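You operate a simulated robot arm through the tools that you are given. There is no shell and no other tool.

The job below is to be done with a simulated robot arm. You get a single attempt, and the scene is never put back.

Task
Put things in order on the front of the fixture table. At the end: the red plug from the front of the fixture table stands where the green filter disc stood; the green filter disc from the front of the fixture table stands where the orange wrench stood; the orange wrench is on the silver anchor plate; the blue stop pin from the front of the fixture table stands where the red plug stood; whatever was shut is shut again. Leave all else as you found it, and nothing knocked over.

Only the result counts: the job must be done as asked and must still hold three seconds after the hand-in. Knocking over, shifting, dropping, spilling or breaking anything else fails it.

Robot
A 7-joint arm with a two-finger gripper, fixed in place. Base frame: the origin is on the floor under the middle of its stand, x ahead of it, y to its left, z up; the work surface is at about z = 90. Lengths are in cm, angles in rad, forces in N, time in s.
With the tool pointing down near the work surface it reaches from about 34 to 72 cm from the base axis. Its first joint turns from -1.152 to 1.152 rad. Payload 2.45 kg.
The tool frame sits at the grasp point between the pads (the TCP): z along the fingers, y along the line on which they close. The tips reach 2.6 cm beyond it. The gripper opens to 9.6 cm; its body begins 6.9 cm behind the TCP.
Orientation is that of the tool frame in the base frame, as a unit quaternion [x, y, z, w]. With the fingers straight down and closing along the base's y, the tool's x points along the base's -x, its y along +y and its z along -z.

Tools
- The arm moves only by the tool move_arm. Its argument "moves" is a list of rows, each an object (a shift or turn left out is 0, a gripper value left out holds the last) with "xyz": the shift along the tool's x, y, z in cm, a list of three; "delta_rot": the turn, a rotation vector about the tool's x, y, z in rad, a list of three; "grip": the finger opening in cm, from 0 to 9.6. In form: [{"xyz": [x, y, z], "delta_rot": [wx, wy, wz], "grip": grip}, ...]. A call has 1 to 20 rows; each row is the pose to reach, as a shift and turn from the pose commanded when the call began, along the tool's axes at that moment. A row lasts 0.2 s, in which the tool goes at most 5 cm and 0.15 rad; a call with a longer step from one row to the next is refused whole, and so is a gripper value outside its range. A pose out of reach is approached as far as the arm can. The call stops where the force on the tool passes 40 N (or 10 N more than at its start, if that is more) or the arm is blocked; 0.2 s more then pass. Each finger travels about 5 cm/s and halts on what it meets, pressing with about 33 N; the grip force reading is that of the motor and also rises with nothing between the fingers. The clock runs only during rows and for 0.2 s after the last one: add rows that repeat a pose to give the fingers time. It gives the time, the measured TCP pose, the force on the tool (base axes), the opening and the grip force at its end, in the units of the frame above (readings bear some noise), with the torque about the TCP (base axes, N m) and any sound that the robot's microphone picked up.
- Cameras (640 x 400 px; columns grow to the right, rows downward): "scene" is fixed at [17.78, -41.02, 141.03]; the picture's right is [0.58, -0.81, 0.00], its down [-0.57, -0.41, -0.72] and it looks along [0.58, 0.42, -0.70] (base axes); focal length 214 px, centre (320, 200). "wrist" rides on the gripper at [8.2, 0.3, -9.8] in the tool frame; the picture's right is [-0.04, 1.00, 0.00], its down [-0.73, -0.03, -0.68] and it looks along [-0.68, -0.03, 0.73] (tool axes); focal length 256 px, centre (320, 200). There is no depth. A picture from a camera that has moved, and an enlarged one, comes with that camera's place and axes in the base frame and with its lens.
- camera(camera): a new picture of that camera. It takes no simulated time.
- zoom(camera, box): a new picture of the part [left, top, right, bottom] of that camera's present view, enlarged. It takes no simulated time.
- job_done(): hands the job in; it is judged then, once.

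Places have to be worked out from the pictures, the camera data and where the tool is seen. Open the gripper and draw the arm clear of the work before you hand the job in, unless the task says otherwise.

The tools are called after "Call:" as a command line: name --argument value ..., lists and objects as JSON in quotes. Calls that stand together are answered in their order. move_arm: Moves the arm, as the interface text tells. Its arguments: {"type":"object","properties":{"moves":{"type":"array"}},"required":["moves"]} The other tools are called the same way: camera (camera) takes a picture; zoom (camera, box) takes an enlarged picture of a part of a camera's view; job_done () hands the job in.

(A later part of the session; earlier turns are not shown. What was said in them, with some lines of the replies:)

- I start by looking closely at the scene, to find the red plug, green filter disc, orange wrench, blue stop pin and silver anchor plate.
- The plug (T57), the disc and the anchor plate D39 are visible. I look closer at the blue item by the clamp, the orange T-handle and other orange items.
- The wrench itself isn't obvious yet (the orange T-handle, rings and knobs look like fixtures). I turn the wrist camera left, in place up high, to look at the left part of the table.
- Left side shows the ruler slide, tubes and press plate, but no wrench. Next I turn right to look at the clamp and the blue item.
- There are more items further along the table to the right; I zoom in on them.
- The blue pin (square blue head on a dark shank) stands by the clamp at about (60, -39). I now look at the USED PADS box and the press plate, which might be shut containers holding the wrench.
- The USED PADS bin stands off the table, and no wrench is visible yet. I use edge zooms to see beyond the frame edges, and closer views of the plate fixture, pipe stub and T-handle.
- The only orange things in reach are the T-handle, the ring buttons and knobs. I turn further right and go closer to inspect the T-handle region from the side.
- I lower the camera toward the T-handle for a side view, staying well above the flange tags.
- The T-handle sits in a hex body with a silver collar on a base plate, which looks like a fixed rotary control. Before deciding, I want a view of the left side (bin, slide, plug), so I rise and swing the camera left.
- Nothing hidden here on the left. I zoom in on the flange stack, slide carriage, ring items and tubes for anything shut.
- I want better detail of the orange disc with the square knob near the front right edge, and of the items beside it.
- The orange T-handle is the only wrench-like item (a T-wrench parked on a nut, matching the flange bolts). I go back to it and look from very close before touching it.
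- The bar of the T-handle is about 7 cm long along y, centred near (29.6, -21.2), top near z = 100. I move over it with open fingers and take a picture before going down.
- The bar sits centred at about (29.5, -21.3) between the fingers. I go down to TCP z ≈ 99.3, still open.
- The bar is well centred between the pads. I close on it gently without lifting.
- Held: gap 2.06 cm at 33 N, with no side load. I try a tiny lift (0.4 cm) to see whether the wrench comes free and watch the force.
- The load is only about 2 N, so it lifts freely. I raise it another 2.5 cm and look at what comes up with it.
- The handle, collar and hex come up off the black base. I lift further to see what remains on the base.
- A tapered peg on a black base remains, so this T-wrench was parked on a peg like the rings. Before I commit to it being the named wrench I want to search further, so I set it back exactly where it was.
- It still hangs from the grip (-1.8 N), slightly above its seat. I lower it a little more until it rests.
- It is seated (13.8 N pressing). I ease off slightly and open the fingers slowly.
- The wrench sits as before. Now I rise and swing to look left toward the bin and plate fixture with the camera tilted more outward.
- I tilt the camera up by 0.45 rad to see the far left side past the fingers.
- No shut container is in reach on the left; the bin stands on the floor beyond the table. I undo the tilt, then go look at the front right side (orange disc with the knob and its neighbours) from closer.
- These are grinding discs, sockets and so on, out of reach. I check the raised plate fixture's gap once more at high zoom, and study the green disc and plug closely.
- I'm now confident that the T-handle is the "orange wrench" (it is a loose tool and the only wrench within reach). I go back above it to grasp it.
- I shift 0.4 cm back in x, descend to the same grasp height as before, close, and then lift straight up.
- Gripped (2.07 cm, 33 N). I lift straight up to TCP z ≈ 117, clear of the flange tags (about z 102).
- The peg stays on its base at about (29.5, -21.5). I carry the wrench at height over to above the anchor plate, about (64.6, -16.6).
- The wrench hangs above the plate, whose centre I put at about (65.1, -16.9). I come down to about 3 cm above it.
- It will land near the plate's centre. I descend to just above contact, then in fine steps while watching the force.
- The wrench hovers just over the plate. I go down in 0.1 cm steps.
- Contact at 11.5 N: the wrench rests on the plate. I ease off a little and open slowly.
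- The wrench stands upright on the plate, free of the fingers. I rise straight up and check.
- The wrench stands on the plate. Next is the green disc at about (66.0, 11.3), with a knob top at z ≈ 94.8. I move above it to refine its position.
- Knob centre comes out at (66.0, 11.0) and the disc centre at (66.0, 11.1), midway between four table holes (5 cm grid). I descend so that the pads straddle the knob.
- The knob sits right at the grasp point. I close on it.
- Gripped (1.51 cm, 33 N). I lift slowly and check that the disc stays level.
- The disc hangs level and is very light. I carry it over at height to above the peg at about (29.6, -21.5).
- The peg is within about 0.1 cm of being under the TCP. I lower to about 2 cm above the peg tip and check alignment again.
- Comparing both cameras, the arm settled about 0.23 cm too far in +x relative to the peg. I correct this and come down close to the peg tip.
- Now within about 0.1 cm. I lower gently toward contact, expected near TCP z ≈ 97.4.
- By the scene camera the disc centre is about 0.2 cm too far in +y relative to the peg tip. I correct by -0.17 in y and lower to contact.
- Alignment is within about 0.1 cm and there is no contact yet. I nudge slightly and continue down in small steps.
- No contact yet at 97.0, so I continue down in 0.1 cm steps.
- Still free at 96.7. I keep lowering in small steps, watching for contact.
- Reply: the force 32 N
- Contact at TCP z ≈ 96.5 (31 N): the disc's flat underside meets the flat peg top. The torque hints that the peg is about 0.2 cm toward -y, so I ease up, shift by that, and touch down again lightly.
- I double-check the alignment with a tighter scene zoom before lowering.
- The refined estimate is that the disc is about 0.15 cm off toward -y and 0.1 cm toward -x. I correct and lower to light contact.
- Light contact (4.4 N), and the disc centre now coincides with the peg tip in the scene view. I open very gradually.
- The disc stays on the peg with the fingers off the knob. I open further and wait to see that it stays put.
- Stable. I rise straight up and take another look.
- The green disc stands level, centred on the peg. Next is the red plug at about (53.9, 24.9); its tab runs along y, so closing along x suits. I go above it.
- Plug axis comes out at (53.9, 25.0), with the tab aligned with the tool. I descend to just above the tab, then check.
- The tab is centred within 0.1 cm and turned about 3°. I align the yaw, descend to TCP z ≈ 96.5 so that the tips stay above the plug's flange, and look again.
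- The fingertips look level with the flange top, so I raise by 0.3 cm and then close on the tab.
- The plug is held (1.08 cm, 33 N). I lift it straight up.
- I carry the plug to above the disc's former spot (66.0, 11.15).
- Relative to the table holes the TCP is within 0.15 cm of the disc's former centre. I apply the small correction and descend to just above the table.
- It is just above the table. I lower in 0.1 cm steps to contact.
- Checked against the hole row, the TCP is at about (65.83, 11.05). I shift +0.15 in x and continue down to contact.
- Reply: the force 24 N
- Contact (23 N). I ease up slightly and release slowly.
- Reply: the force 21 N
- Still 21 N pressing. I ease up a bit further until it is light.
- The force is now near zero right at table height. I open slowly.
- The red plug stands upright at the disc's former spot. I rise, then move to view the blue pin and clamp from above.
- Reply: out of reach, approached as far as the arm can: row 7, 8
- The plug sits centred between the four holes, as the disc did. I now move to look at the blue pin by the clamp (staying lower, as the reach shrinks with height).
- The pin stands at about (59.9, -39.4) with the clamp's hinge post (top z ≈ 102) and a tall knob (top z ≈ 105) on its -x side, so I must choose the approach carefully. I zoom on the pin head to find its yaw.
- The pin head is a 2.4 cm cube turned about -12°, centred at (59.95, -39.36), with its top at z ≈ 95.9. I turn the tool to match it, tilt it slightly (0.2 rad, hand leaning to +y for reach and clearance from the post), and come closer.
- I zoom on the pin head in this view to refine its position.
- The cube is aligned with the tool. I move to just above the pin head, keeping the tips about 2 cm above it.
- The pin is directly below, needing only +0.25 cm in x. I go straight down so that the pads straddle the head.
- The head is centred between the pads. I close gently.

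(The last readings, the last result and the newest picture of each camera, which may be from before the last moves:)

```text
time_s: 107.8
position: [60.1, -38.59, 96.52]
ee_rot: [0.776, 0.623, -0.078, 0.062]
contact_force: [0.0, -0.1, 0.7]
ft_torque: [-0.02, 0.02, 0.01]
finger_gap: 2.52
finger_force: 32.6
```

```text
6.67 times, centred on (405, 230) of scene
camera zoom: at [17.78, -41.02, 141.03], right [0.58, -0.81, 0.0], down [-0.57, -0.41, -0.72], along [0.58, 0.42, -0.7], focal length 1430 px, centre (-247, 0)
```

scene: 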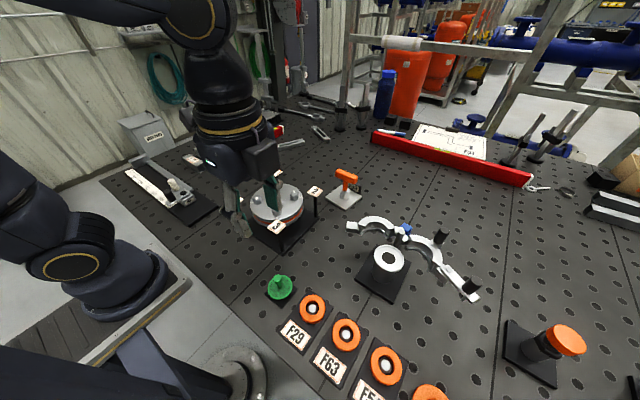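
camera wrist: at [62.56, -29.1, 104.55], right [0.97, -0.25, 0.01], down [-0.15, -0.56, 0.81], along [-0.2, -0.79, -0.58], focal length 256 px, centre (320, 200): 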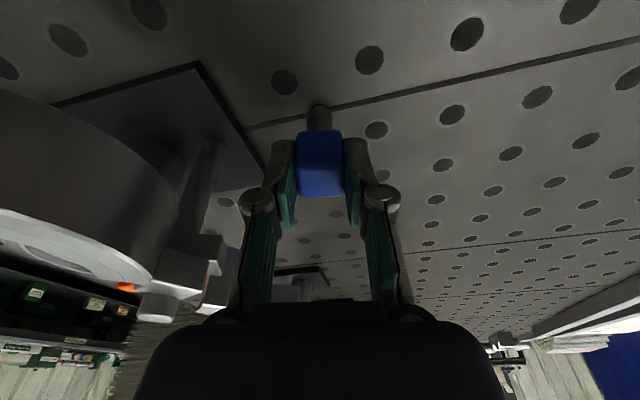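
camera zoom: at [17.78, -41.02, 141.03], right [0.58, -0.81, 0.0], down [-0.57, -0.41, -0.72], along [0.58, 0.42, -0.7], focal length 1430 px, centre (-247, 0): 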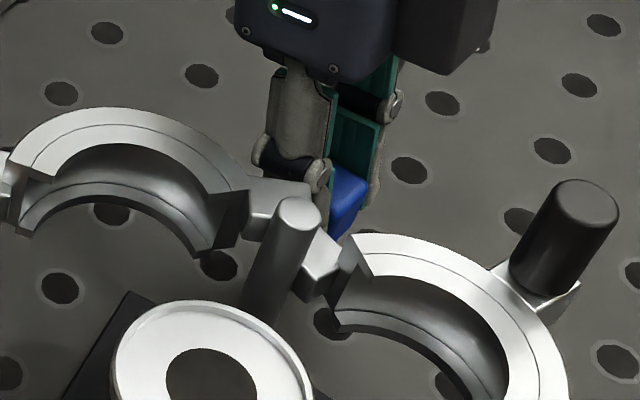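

Gripped (2.52 cm). I lift straight up 0.8 cm and check that it is free.

Call:
move_arm --moves '[{"xyz": [-0.06, 0, -0.29]}, {"xyz": [-0.12, 0, -0.59]}, {"xyz": [-0.16, 0, -0.78]}, {"xyz": [-0.16, 0, -0.78]}]'

Call:
camera --camera "wrist"

```text
time_s: 108.8
position: [60.04, -38.71, 97.3]
ee_rot: [0.776, 0.623, -0.077, 0.063]
contact_force: [-0.2, -0.4, -0.2]
ft_torque: [0.01, 0.01, 0.03]
finger_gap: 2.5
finger_force: 33.1
```

```text
taken
camera wrist: at [62.56, -29.12, 105.34], right [0.97, -0.25, 0.01], down [-0.15, -0.56, 0.81], along [-0.2, -0.79, -0.58], focal length 256 px, centre (320, 200)
```

wrist: 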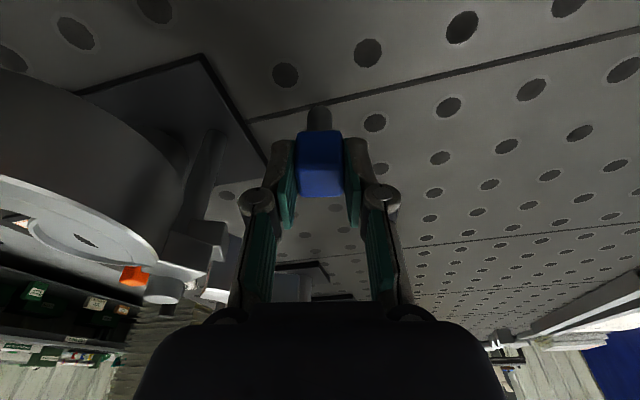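

The pin is free and hangs straight. I raise it well above the clamp.

Call:
move_arm --moves '[{"xyz": [-0.2, 0, -0.98]}, {"xyz": [-0.6, 0, -2.93]}, {"xyz": [-1.0, 0, -4.9]}, {"xyz": [0.2, 0, -6.6]}, {"xyz": [1.6, 0, -8.2]}, {"xyz": [3.2, 0, -9.8]}, {"xyz": [4.8, 0, -11.4]}, {"xyz": [6.4, 0, -13]}, {"xyz": [6.4, 0, -13]}]'

Call:
camera --camera "scene"

Call:
zoom --camera "scene" --box '[340, 130, 460, 250]'

```text
time_s: 110.8
position: [62.15, -30.15, 109.05]
ee_rot: [0.775, 0.624, -0.078, 0.063]
contact_force: [-0.4, -0.5, -0.2]
ft_torque: [-0.01, -0.02, 0.01]
finger_gap: 2.52
finger_force: 32.6
```

```text
taken
```

scene: 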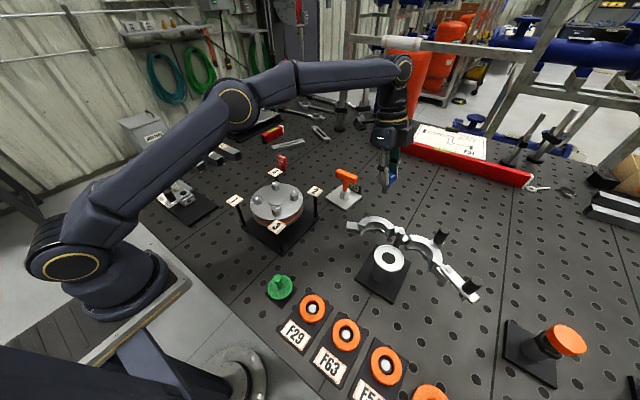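

```text
3.33 times, centred on (400, 190) of scene
camera zoom: at [17.78, -41.02, 141.03], right [0.58, -0.81, 0.0], down [-0.57, -0.41, -0.72], along [0.58, 0.42, -0.7], focal length 715 px, centre (53, 233)
```

zoom: 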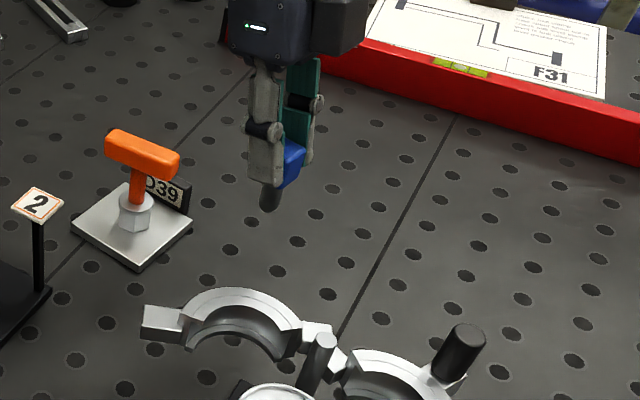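

The clamp is undisturbed and the pin hangs vertical. I carry it at z ≈ 113 to above the plug's former spot (53.95, 25.05), turning the yaw back by 0.4 rad on the way.

Call:
move_arm --moves '[{"xyz": [1.1, -2.46, -2.5]}, {"xyz": [2.2, -4.93, -5.02]}, {"xyz": [6.23, -6.17, -5.83], "delta_rot": [-0.0066, 0, -0.0326]}, {"xyz": [10.27, -7.41, -6.64], "delta_rot": [-0.0132, 0, -0.0652]}, {"xyz": [14.3, -8.66, -7.45], "delta_rot": [-0.0198, 0, -0.0978]}, {"xyz": [18.33, -9.9, -8.26], "delta_rot": [-0.0263, 0, -0.1303]}, {"xyz": [22.37, -11.14, -9.08], "delta_rot": [-0.0329, 0, -0.1629]}, {"xyz": [26.4, -12.38, -9.89], "delta_rot": [-0.0395, 0, -0.1955]}, {"xyz": [30.43, -13.62, -10.7], "delta_rot": [-0.0461, 0, -0.2281]}, {"xyz": [34.46, -14.86, -11.51], "delta_rot": [-0.0527, 0, -0.2607]}, {"xyz": [38.5, -16.1, -12.32], "delta_rot": [-0.0593, 0, -0.2933]}, {"xyz": [42.53, -17.35, -13.13], "delta_rot": [-0.0658, 0, -0.3258]}, {"xyz": [46.56, -18.59, -13.94], "delta_rot": [-0.0724, 0, -0.3584]}, {"xyz": [50.6, -19.83, -14.75], "delta_rot": [-0.079, 0, -0.391]}, {"xyz": [50.6, -19.83, -14.75], "delta_rot": [-0.079, 0, -0.391]}, {"xyz": [50.6, -19.83, -14.75], "delta_rot": [-0.079, 0, -0.391]}]'

Call:
camera --camera "wrist"

Call:
zoom --camera "scene" --box '[190, 100, 280, 190]'

Call:
camera --camera "scene"

```text
time_s: 114.2
position: [53.94, 25.46, 113.17]
ee_rot: [0.636, 0.765, -0.063, 0.077]
contact_force: [-0.8, 0.7, -0.5]
ft_torque: [0.02, 0.02, 0.02]
finger_gap: 2.48
finger_force: 33.1
```

```text
taken
camera wrist: at [52.46, 35.26, 121.24], right [0.99, 0.14, 0.01], down [0.08, -0.58, 0.81], along [0.12, -0.8, -0.58], focal length 256 px, centre (320, 200)
```

wrist: 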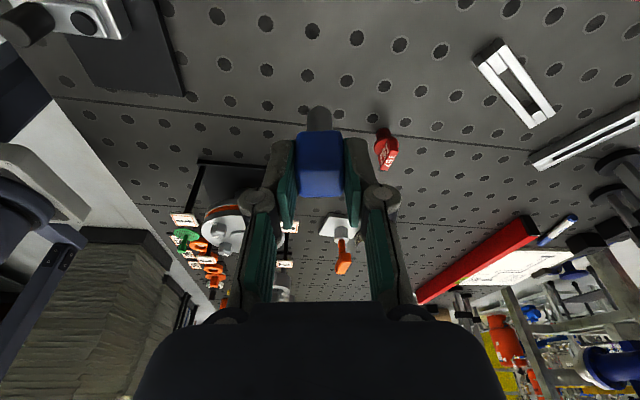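

```text
4.44 times, centred on (235, 145) of scene
camera zoom: at [17.78, -41.02, 141.03], right [0.58, -0.81, 0.0], down [-0.57, -0.41, -0.72], along [0.58, 0.42, -0.7], focal length 953 px, centre (698, 444)
```

zoom: 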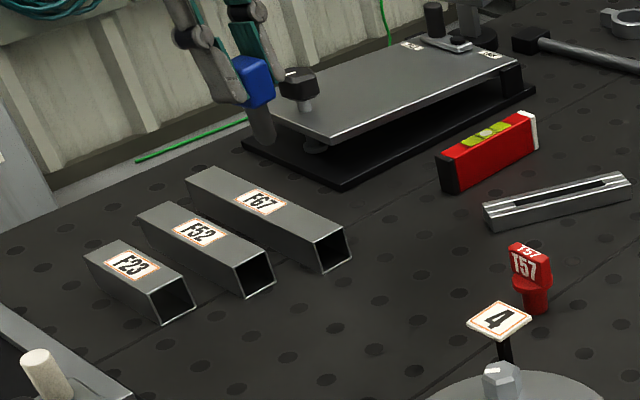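

```text
taken
```

scene: 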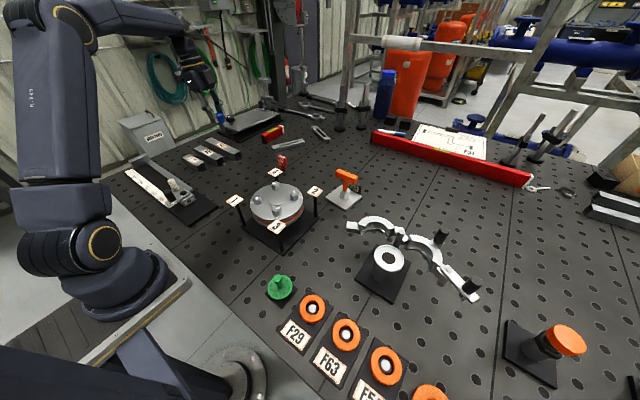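

Orientation and grip are unchanged, and the pin is vertical. I lower it toward the table, stopping about 1.5 cm above.

Call:
move_arm --moves '[{"xyz": [0.6, -0.1, 2.9]}, {"xyz": [1.4, -0.11, 6.8]}, {"xyz": [2.1, -0.11, 10.5]}, {"xyz": [2.7, -0.12, 13.4]}, {"xyz": [3.03, -0.12, 14.88]}, {"xyz": [3.03, -0.12, 14.88]}]'

Call:
camera --camera "wrist"

Call:
zoom --camera "wrist" --box '[220, 40, 420, 200]'

Call:
zoom --camera "scene" --box '[205, 130, 265, 190]'

```text
time_s: 115.6
position: [53.75, 25.43, 98.14]
ee_rot: [0.637, 0.765, -0.064, 0.077]
contact_force: [0.4, 0.4, -0.1]
ft_torque: [-0.03, 0.0, 0.02]
finger_gap: 2.52
finger_force: 33.0
```

```text
taken
camera wrist: at [52.36, 35.26, 106.16], right [0.99, 0.14, 0.01], down [0.08, -0.58, 0.81], along [0.12, -0.8, -0.58], focal length 256 px, centre (320, 200)
```

wrist: 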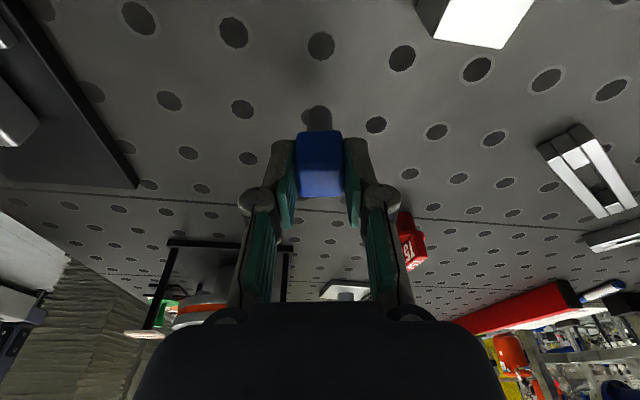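

```text
2.50 times, centred on (320, 120) of wrist
camera zoom: at [52.36, 35.26, 106.16], right [0.99, 0.14, 0.01], down [0.08, -0.58, 0.81], along [0.12, -0.8, -0.58], focal length 640 px, centre (320, 400)
```

zoom: 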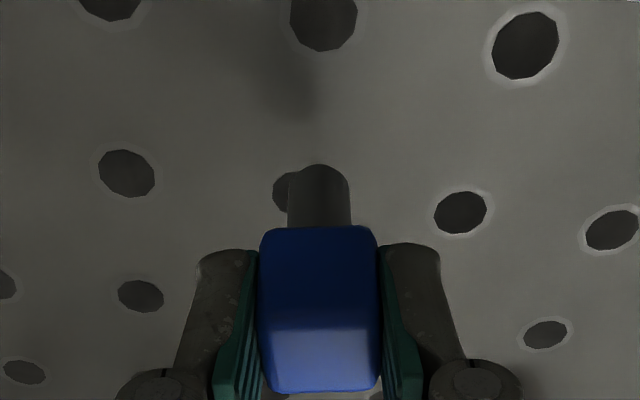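

```text
6.67 times, centred on (235, 160) of scene
camera zoom: at [17.78, -41.02, 141.03], right [0.58, -0.81, 0.0], down [-0.57, -0.41, -0.72], along [0.58, 0.42, -0.7], focal length 1430 px, centre (887, 467)
```

zoom: 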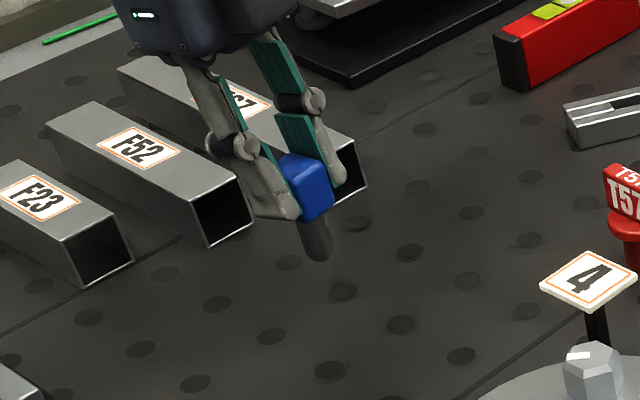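

Against the hole grid, the pin is within about 0.15 cm of the plug's former centre. I shift +0.08 in x and lower to just above contact.

Call:
move_arm --moves '[{"xyz": [0.0, 0.08, 0.05]}, {"xyz": [0.1, 0.08, 0.6]}, {"xyz": [0.2, 0.08, 1.1]}, {"xyz": [0.22, 0.08, 1.17]}, {"xyz": [0.22, 0.08, 1.17]}]'

Call:
zoom --camera "scene" --box '[215, 140, 255, 180]'

```text
time_s: 116.8
position: [53.9, 25.53, 96.89]
ee_rot: [0.636, 0.765, -0.064, 0.076]
contact_force: [0.4, -0.6, -1.0]
ft_torque: [0.0, 0.0, 0.03]
finger_gap: 2.5
finger_force: 33.0
```

```text
10.00 times, centred on (235, 160) of scene
camera zoom: at [17.78, -41.02, 141.03], right [0.58, -0.81, 0.0], down [-0.57, -0.41, -0.72], along [0.58, 0.42, -0.7], focal length 2145 px, centre (1170, 600)
```

zoom: 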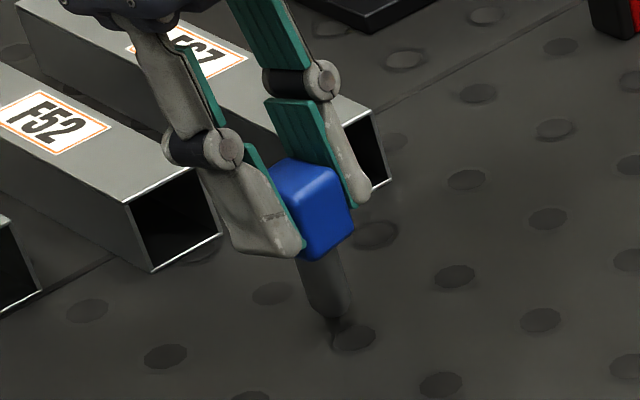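

The pin is a few millimetres above the table at the right spot. I lower in small steps to contact.

Call:
move_arm --moves '[{"xyz": [0.02, 0, 0.1]}, {"xyz": [0.04, 0, 0.2]}, {"xyz": [0.06, 0, 0.29]}, {"xyz": [0.06, 0, 0.29]}]'

```text
time_s: 117.8
position: [53.89, 25.39, 96.74]
ee_rot: [0.636, 0.765, -0.064, 0.075]
contact_force: [0.3, -0.7, -0.4]
ft_torque: [-0.01, 0.03, 0.01]
finger_gap: 2.52
finger_force: 32.9
```

Call:
move_arm --moves '[{"xyz": [0.02, 0, 0.08]}, {"xyz": [0.03, 0, 0.15]}, {"xyz": [0.03, 0, 0.15]}]'

```text
time_s: 118.6
position: [53.81, 25.45, 96.57]
ee_rot: [0.637, 0.765, -0.063, 0.076]
contact_force: [-2.4, -0.7, 9.7]
ft_torque: [-0.12, 0.15, -0.01]
finger_gap: 2.5
finger_force: 33.2
```

Contact (9.7 N). I ease off slightly and check the force.

Call:
move_arm --moves '[{"xyz": [-0.01, 0, -0.06]}, {"xyz": [-0.01, 0, -0.06]}, {"xyz": [-0.01, 0, -0.06]}]'

Call:
zoom --camera "scene" --box '[215, 140, 255, 180]'

```text
time_s: 119.4
position: [53.86, 25.46, 96.57]
ee_rot: [0.637, 0.765, -0.064, 0.077]
contact_force: [0.2, 0.8, 2.7]
ft_torque: [0.03, -0.03, 0.05]
finger_gap: 2.5
finger_force: 33.3
```

```text
10.00 times, centred on (235, 160) of scene
camera zoom: at [17.77, -41.02, 141.03], right [0.58, -0.81, 0.0], down [-0.57, -0.41, -0.72], along [0.58, 0.42, -0.7], focal length 2145 px, centre (1170, 600)
```

zoom: 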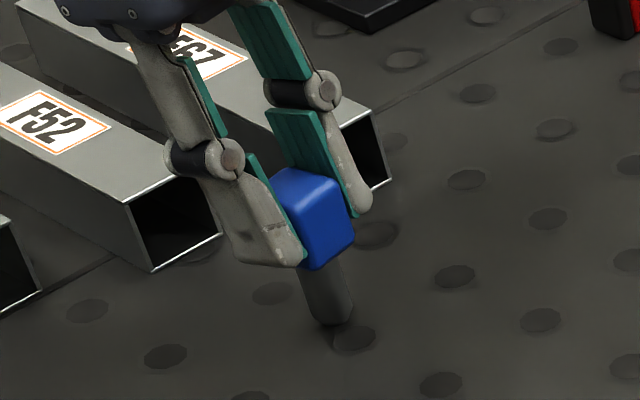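

The pin rests lightly (2.7 N) on the table at the plug's former spot. I release it slowly.

Call:
move_arm --moves '[{"grip": 2.55}, {"grip": 2.62}, {"grip": 2.72}, {"grip": 2.9}, {"grip": 3.2}, {"grip": 3.8}, {"grip": 4.6}, {"grip": 4.6}]'

Call:
zoom --camera "scene" --box '[215, 140, 255, 180]'

Call:
camera --camera "wrist"

```text
time_s: 121.2
position: [53.8, 25.39, 96.66]
ee_rot: [0.637, 0.765, -0.064, 0.075]
contact_force: [-0.5, -0.1, -0.4]
ft_torque: [0.01, 0.0, -0.01]
finger_gap: 4.63
finger_force: 0.1
```

```text
10.00 times, centred on (235, 160) of scene
camera zoom: at [17.78, -41.02, 141.03], right [0.58, -0.81, 0.0], down [-0.57, -0.41, -0.72], along [0.58, 0.42, -0.7], focal length 2145 px, centre (1170, 600)
```

zoom: 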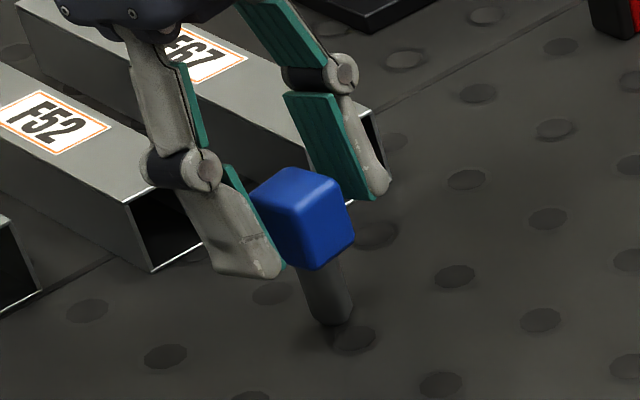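

```text
taken
camera wrist: at [52.38, 35.23, 104.56], right [0.99, 0.14, 0.01], down [0.08, -0.58, 0.81], along [0.12, -0.8, -0.58], focal length 256 px, centre (320, 200)
```

wrist: 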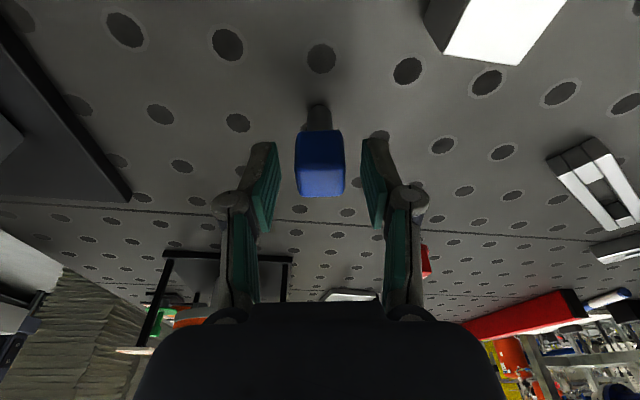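

The pin stands on its own. I rise straight up and check.

Call:
move_arm --moves '[{"xyz": [-0.3, 0, -1.47]}, {"xyz": [-0.9, 0, -4.4]}, {"xyz": [-1.6, 0.01, -7.8]}, {"xyz": [-2.4, 0.02, -11.75]}, {"xyz": [-3.2, 0.02, -15.7]}, {"xyz": [-3.2, 0.02, -15.7]}]'

Call:
zoom --camera "scene" --box '[205, 130, 265, 190]'

Call:
camera --camera "scene"

Call:
zoom --camera "wrist" --box '[240, 40, 400, 140]'

```text
time_s: 122.6
position: [53.96, 25.38, 112.73]
ee_rot: [0.636, 0.765, -0.064, 0.077]
contact_force: [0.0, -0.3, 0.1]
ft_torque: [0.01, 0.01, 0.0]
finger_gap: 4.59
finger_force: 0.0
```

```text
6.67 times, centred on (235, 160) of scene
camera zoom: at [17.78, -41.02, 141.03], right [0.58, -0.81, 0.0], down [-0.57, -0.41, -0.72], along [0.58, 0.42, -0.7], focal length 1430 px, centre (887, 467)
```

zoom: 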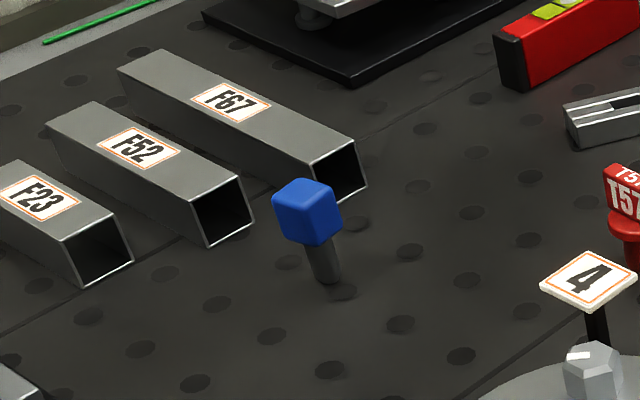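

```text
taken
```

scene: 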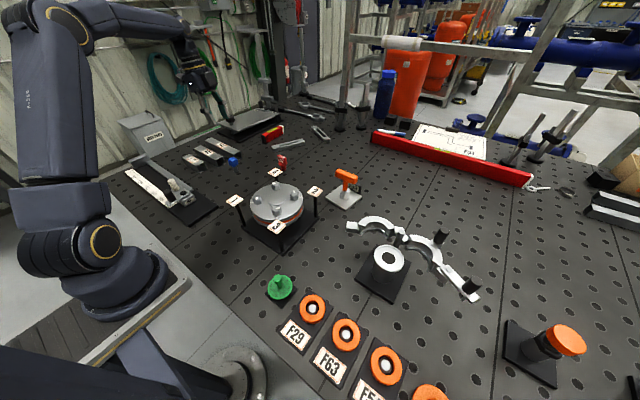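

```text
4.00 times, centred on (320, 90) of wrist
camera zoom: at [52.61, 35.26, 120.66], right [0.99, 0.14, 0.01], down [0.08, -0.58, 0.81], along [0.12, -0.8, -0.58], focal length 1024 px, centre (320, 640)
```

zoom: 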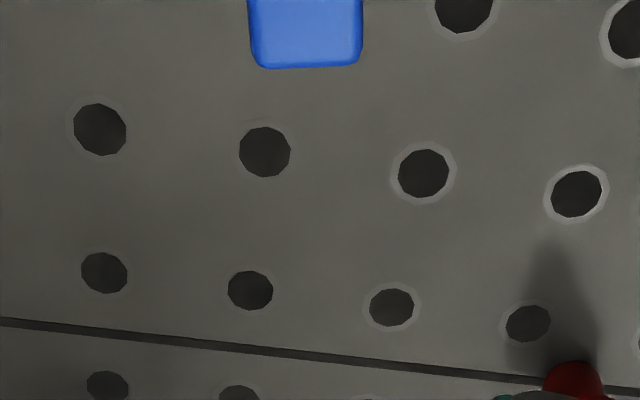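

All four items are placed and upright. I now retreat the arm to a clear, high pose near its start, levelling the tool.

Call:
move_arm --moves '[{"xyz": [-1, -0.5, -2.5]}, {"xyz": [-3, -2.5, -4.5], "delta_rot": [0, 0.1, 0]}, {"xyz": [-5.5, -5.5, -5.5], "delta_rot": [0, 0.2, 0]}, {"xyz": [-8, -8.8, -6.2], "delta_rot": [0, 0.2, 0]}, {"xyz": [-10.8, -12.5, -6.8], "delta_rot": [0, 0.2, 0]}, {"xyz": [-13.93, -16.5, -7.41], "delta_rot": [0, 0.2, 0]}, {"xyz": [-13.93, -16.5, -7.41], "delta_rot": [0, 0.2, 0]}, {"xyz": [-13.93, -16.5, -7.41], "delta_rot": [0, 0.2, 0]}]'

Call:
camera --camera "scene"

Call:
zoom --camera "scene" --box '[220, 140, 380, 310]'

Call:
zoom --camera "scene" --box '[260, 265, 300, 305]'

Call:
zoom --camera "scene" --box '[340, 200, 500, 310]'

```text
refused: row 6 steps farther than a row can; nothing moved
```

```text
taken
```

scene: 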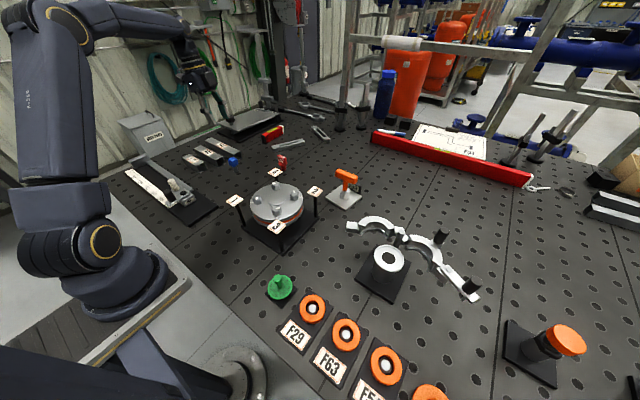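

```text
2.35 times, centred on (300, 225) of scene
camera zoom: at [17.78, -41.02, 141.03], right [0.58, -0.81, 0.0], down [-0.57, -0.41, -0.72], along [0.58, 0.42, -0.7], focal length 505 px, centre (367, 141)
```

zoom: 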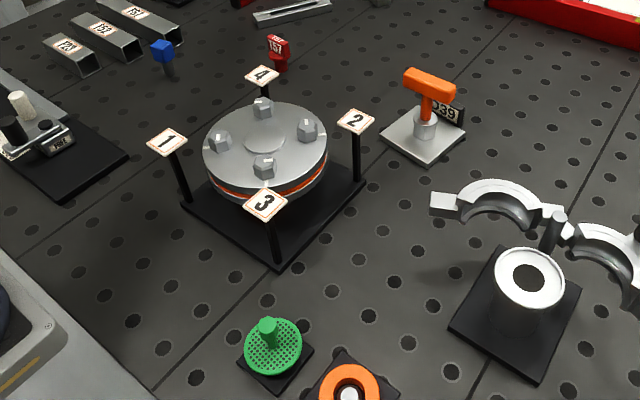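

```text
10.00 times, centred on (280, 285) of scene
camera zoom: at [17.78, -41.02, 141.03], right [0.58, -0.81, 0.0], down [-0.57, -0.41, -0.72], along [0.58, 0.42, -0.7], focal length 2145 px, centre (720, -650)
```

zoom: 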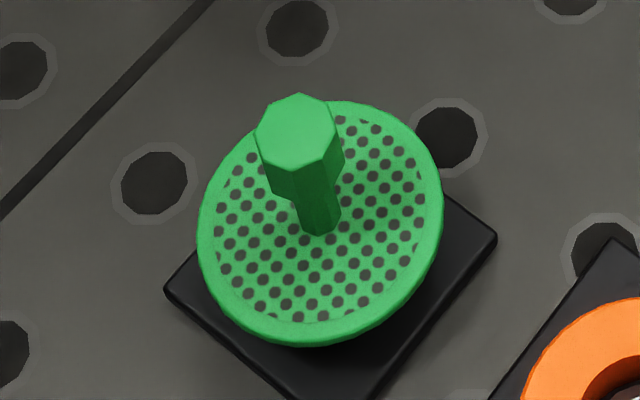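

```text
3.64 times, centred on (420, 255) of scene
camera zoom: at [17.78, -41.02, 141.03], right [0.58, -0.81, 0.0], down [-0.57, -0.41, -0.72], along [0.58, 0.42, -0.7], focal length 780 px, centre (-44, 0)
```

zoom: 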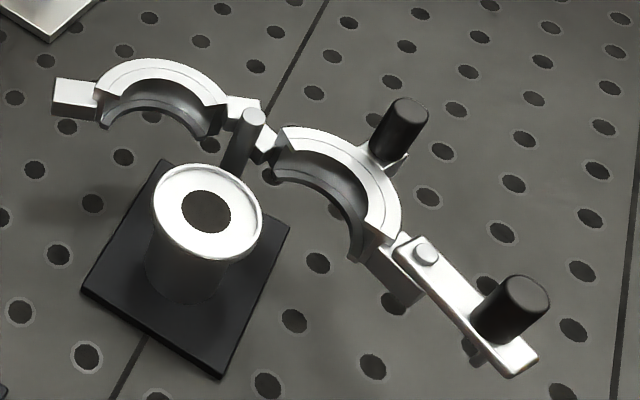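

That call was refused for one long step and nothing moved. The picture shows everything standing and the clamp unchanged, so I retreat with smaller steps.

Call:
move_arm --moves '[{"xyz": [-1, -0.5, -2.5]}, {"xyz": [-2.8, -2.5, -4.3], "delta_rot": [0, 0.1, 0]}, {"xyz": [-4.8, -5, -5.2], "delta_rot": [0, 0.2, 0]}, {"xyz": [-7, -7.6, -5.8], "delta_rot": [0, 0.2, 0]}, {"xyz": [-9.2, -10.3, -6.4], "delta_rot": [0, 0.2, 0]}, {"xyz": [-11.5, -13.2, -6.9], "delta_rot": [0, 0.2, 0]}, {"xyz": [-13.93, -16.5, -7.41], "delta_rot": [0, 0.2, 0]}, {"xyz": [-13.93, -16.5, -7.41], "delta_rot": [0, 0.2, 0]}]'

Call:
camera --camera "scene"

Call:
camera --camera "wrist"

```text
time_s: 124.4
position: [39.82, 10.72, 122.6]
ee_rot: [0.639, 0.769, -0.001, 0.0]
contact_force: [0.2, -1.0, -0.5]
ft_torque: [0.04, 0.03, -0.01]
finger_gap: 4.58
finger_force: 0.1
```

```text
taken
```

scene: 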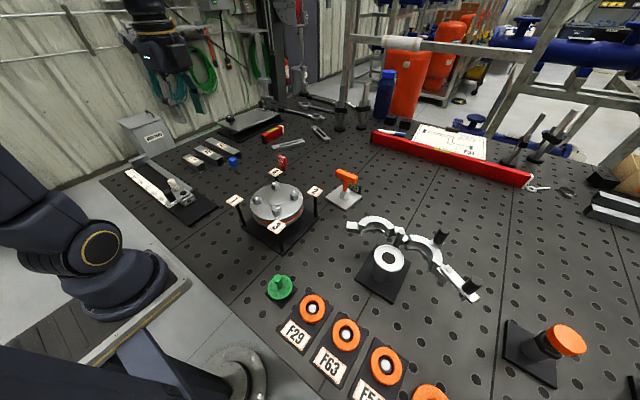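

```text
taken
camera wrist: at [38.78, 18.65, 132.45], right [0.99, 0.14, 0.0], down [0.1, -0.73, 0.68], along [0.1, -0.67, -0.73], focal length 256 px, centre (320, 200)
```

wrist: 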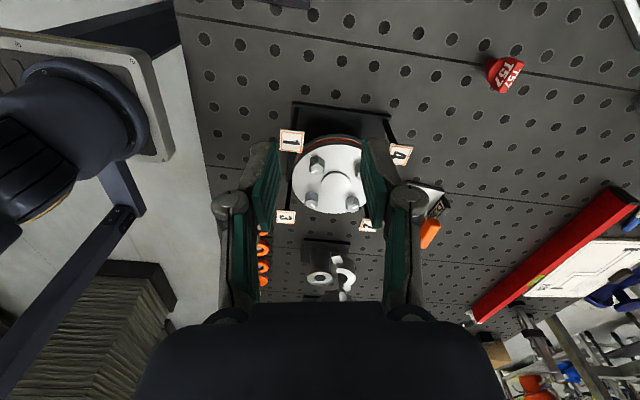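

Everything stands as intended and the arm is clear. I open the gripper fully and wait a couple of seconds to confirm that nothing moves.

Call:
move_arm --moves '[{"grip": 6}, {"grip": 8}, {"grip": 9.6}, {"grip": 9.6}, {"grip": 9.6}, {"grip": 9.6}, {"grip": 9.6}, {"grip": 9.6}, {"grip": 9.6}, {"grip": 9.6}, {"grip": 9.6}, {"grip": 9.6}, {"grip": 9.6}, {"grip": 9.6}, {"grip": 9.6}, {"grip": 9.6}]'

Call:
zoom --camera "scene" --box '[220, 140, 380, 310]'

Call:
zoom --camera "scene" --box '[100, 100, 300, 225]'

Call:
zoom --camera "scene" --box '[260, 265, 300, 305]'

```text
time_s: 127.8
position: [40.02, 10.62, 122.52]
ee_rot: [0.64, 0.769, 0.0, -0.001]
contact_force: [0.0, -0.4, 0.4]
ft_torque: [0.01, -0.01, 0.05]
finger_gap: 9.59
finger_force: 0.0
```

```text
2.35 times, centred on (300, 225) of scene
camera zoom: at [17.78, -41.02, 141.03], right [0.58, -0.81, 0.0], down [-0.57, -0.41, -0.72], along [0.58, 0.42, -0.7], focal length 505 px, centre (367, 141)
```

zoom: 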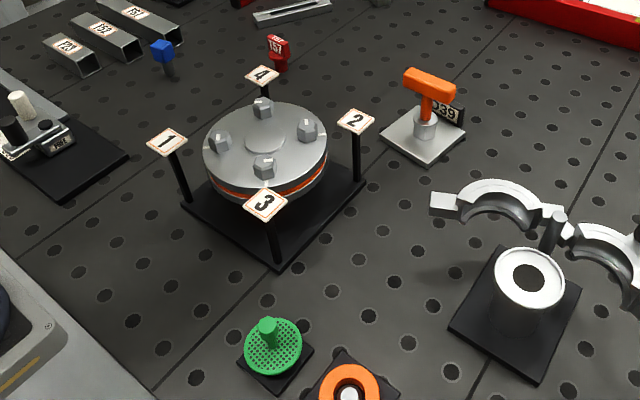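

```text
3.20 times, centred on (200, 162) of scene
camera zoom: at [17.78, -41.02, 141.03], right [0.58, -0.81, 0.0], down [-0.57, -0.41, -0.72], along [0.58, 0.42, -0.7], focal length 686 px, centre (704, 320)
```

zoom: 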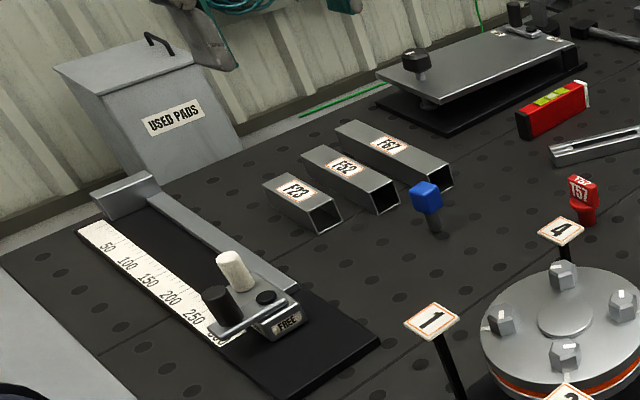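

```text
10.00 times, centred on (280, 285) of scene
camera zoom: at [17.78, -41.02, 141.03], right [0.58, -0.81, 0.0], down [-0.57, -0.41, -0.72], along [0.58, 0.42, -0.7], focal length 2145 px, centre (720, -650)
```

zoom: 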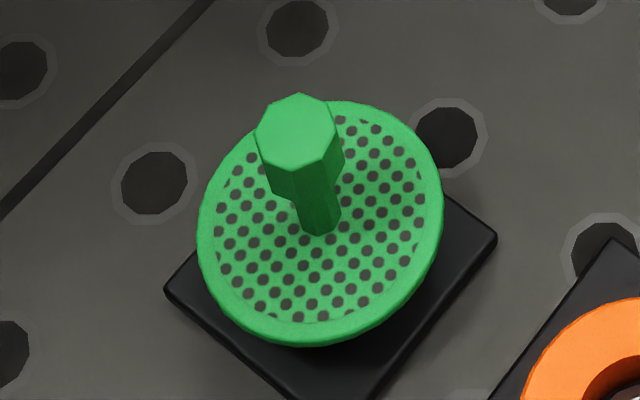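

The last pictures show the wrench on the anchor plate, the disc on the wrench's peg, the plug where the disc was, and the pin where the plug was. All are upright and still, the other things are unchanged, and the arm is clear, so I hand the job in.

Call:
job_done

```text
The job is handed in.
```

I moved all four items and handed the job in. They were upright and still in the last pictures, about three seconds after the arm drew clear.

| Item | Where it is now |
|---|---|
| Orange wrench | Standing on the silver anchor plate (D39) |
| Green filter disc | Where the wrench stood, balanced on the wrench's peg |
| Red plug | Where the disc stood, within about 0.3 cm |
| Blue stop pin | Where the plug stood, within about 0.2 cm |

Three things could affect the judging:

- **Which wrench:** I took the orange T-handle to be the orange wrench. It was the only wrench I could find within reach, and it lifted freely off its peg.
- **How the disc stands:** the wrench's base has a short, flat-topped peg, so the disc sits centred on top of the peg, about 2 cm above the base. It sits level but is only balanced there.
- **What was shut:** I found nothing shut within reach and opened nothing. The clamp by the pin was open at the start, and I left it that way.

Nothing was knocked over, and everything else looked unchanged in the last pictures.
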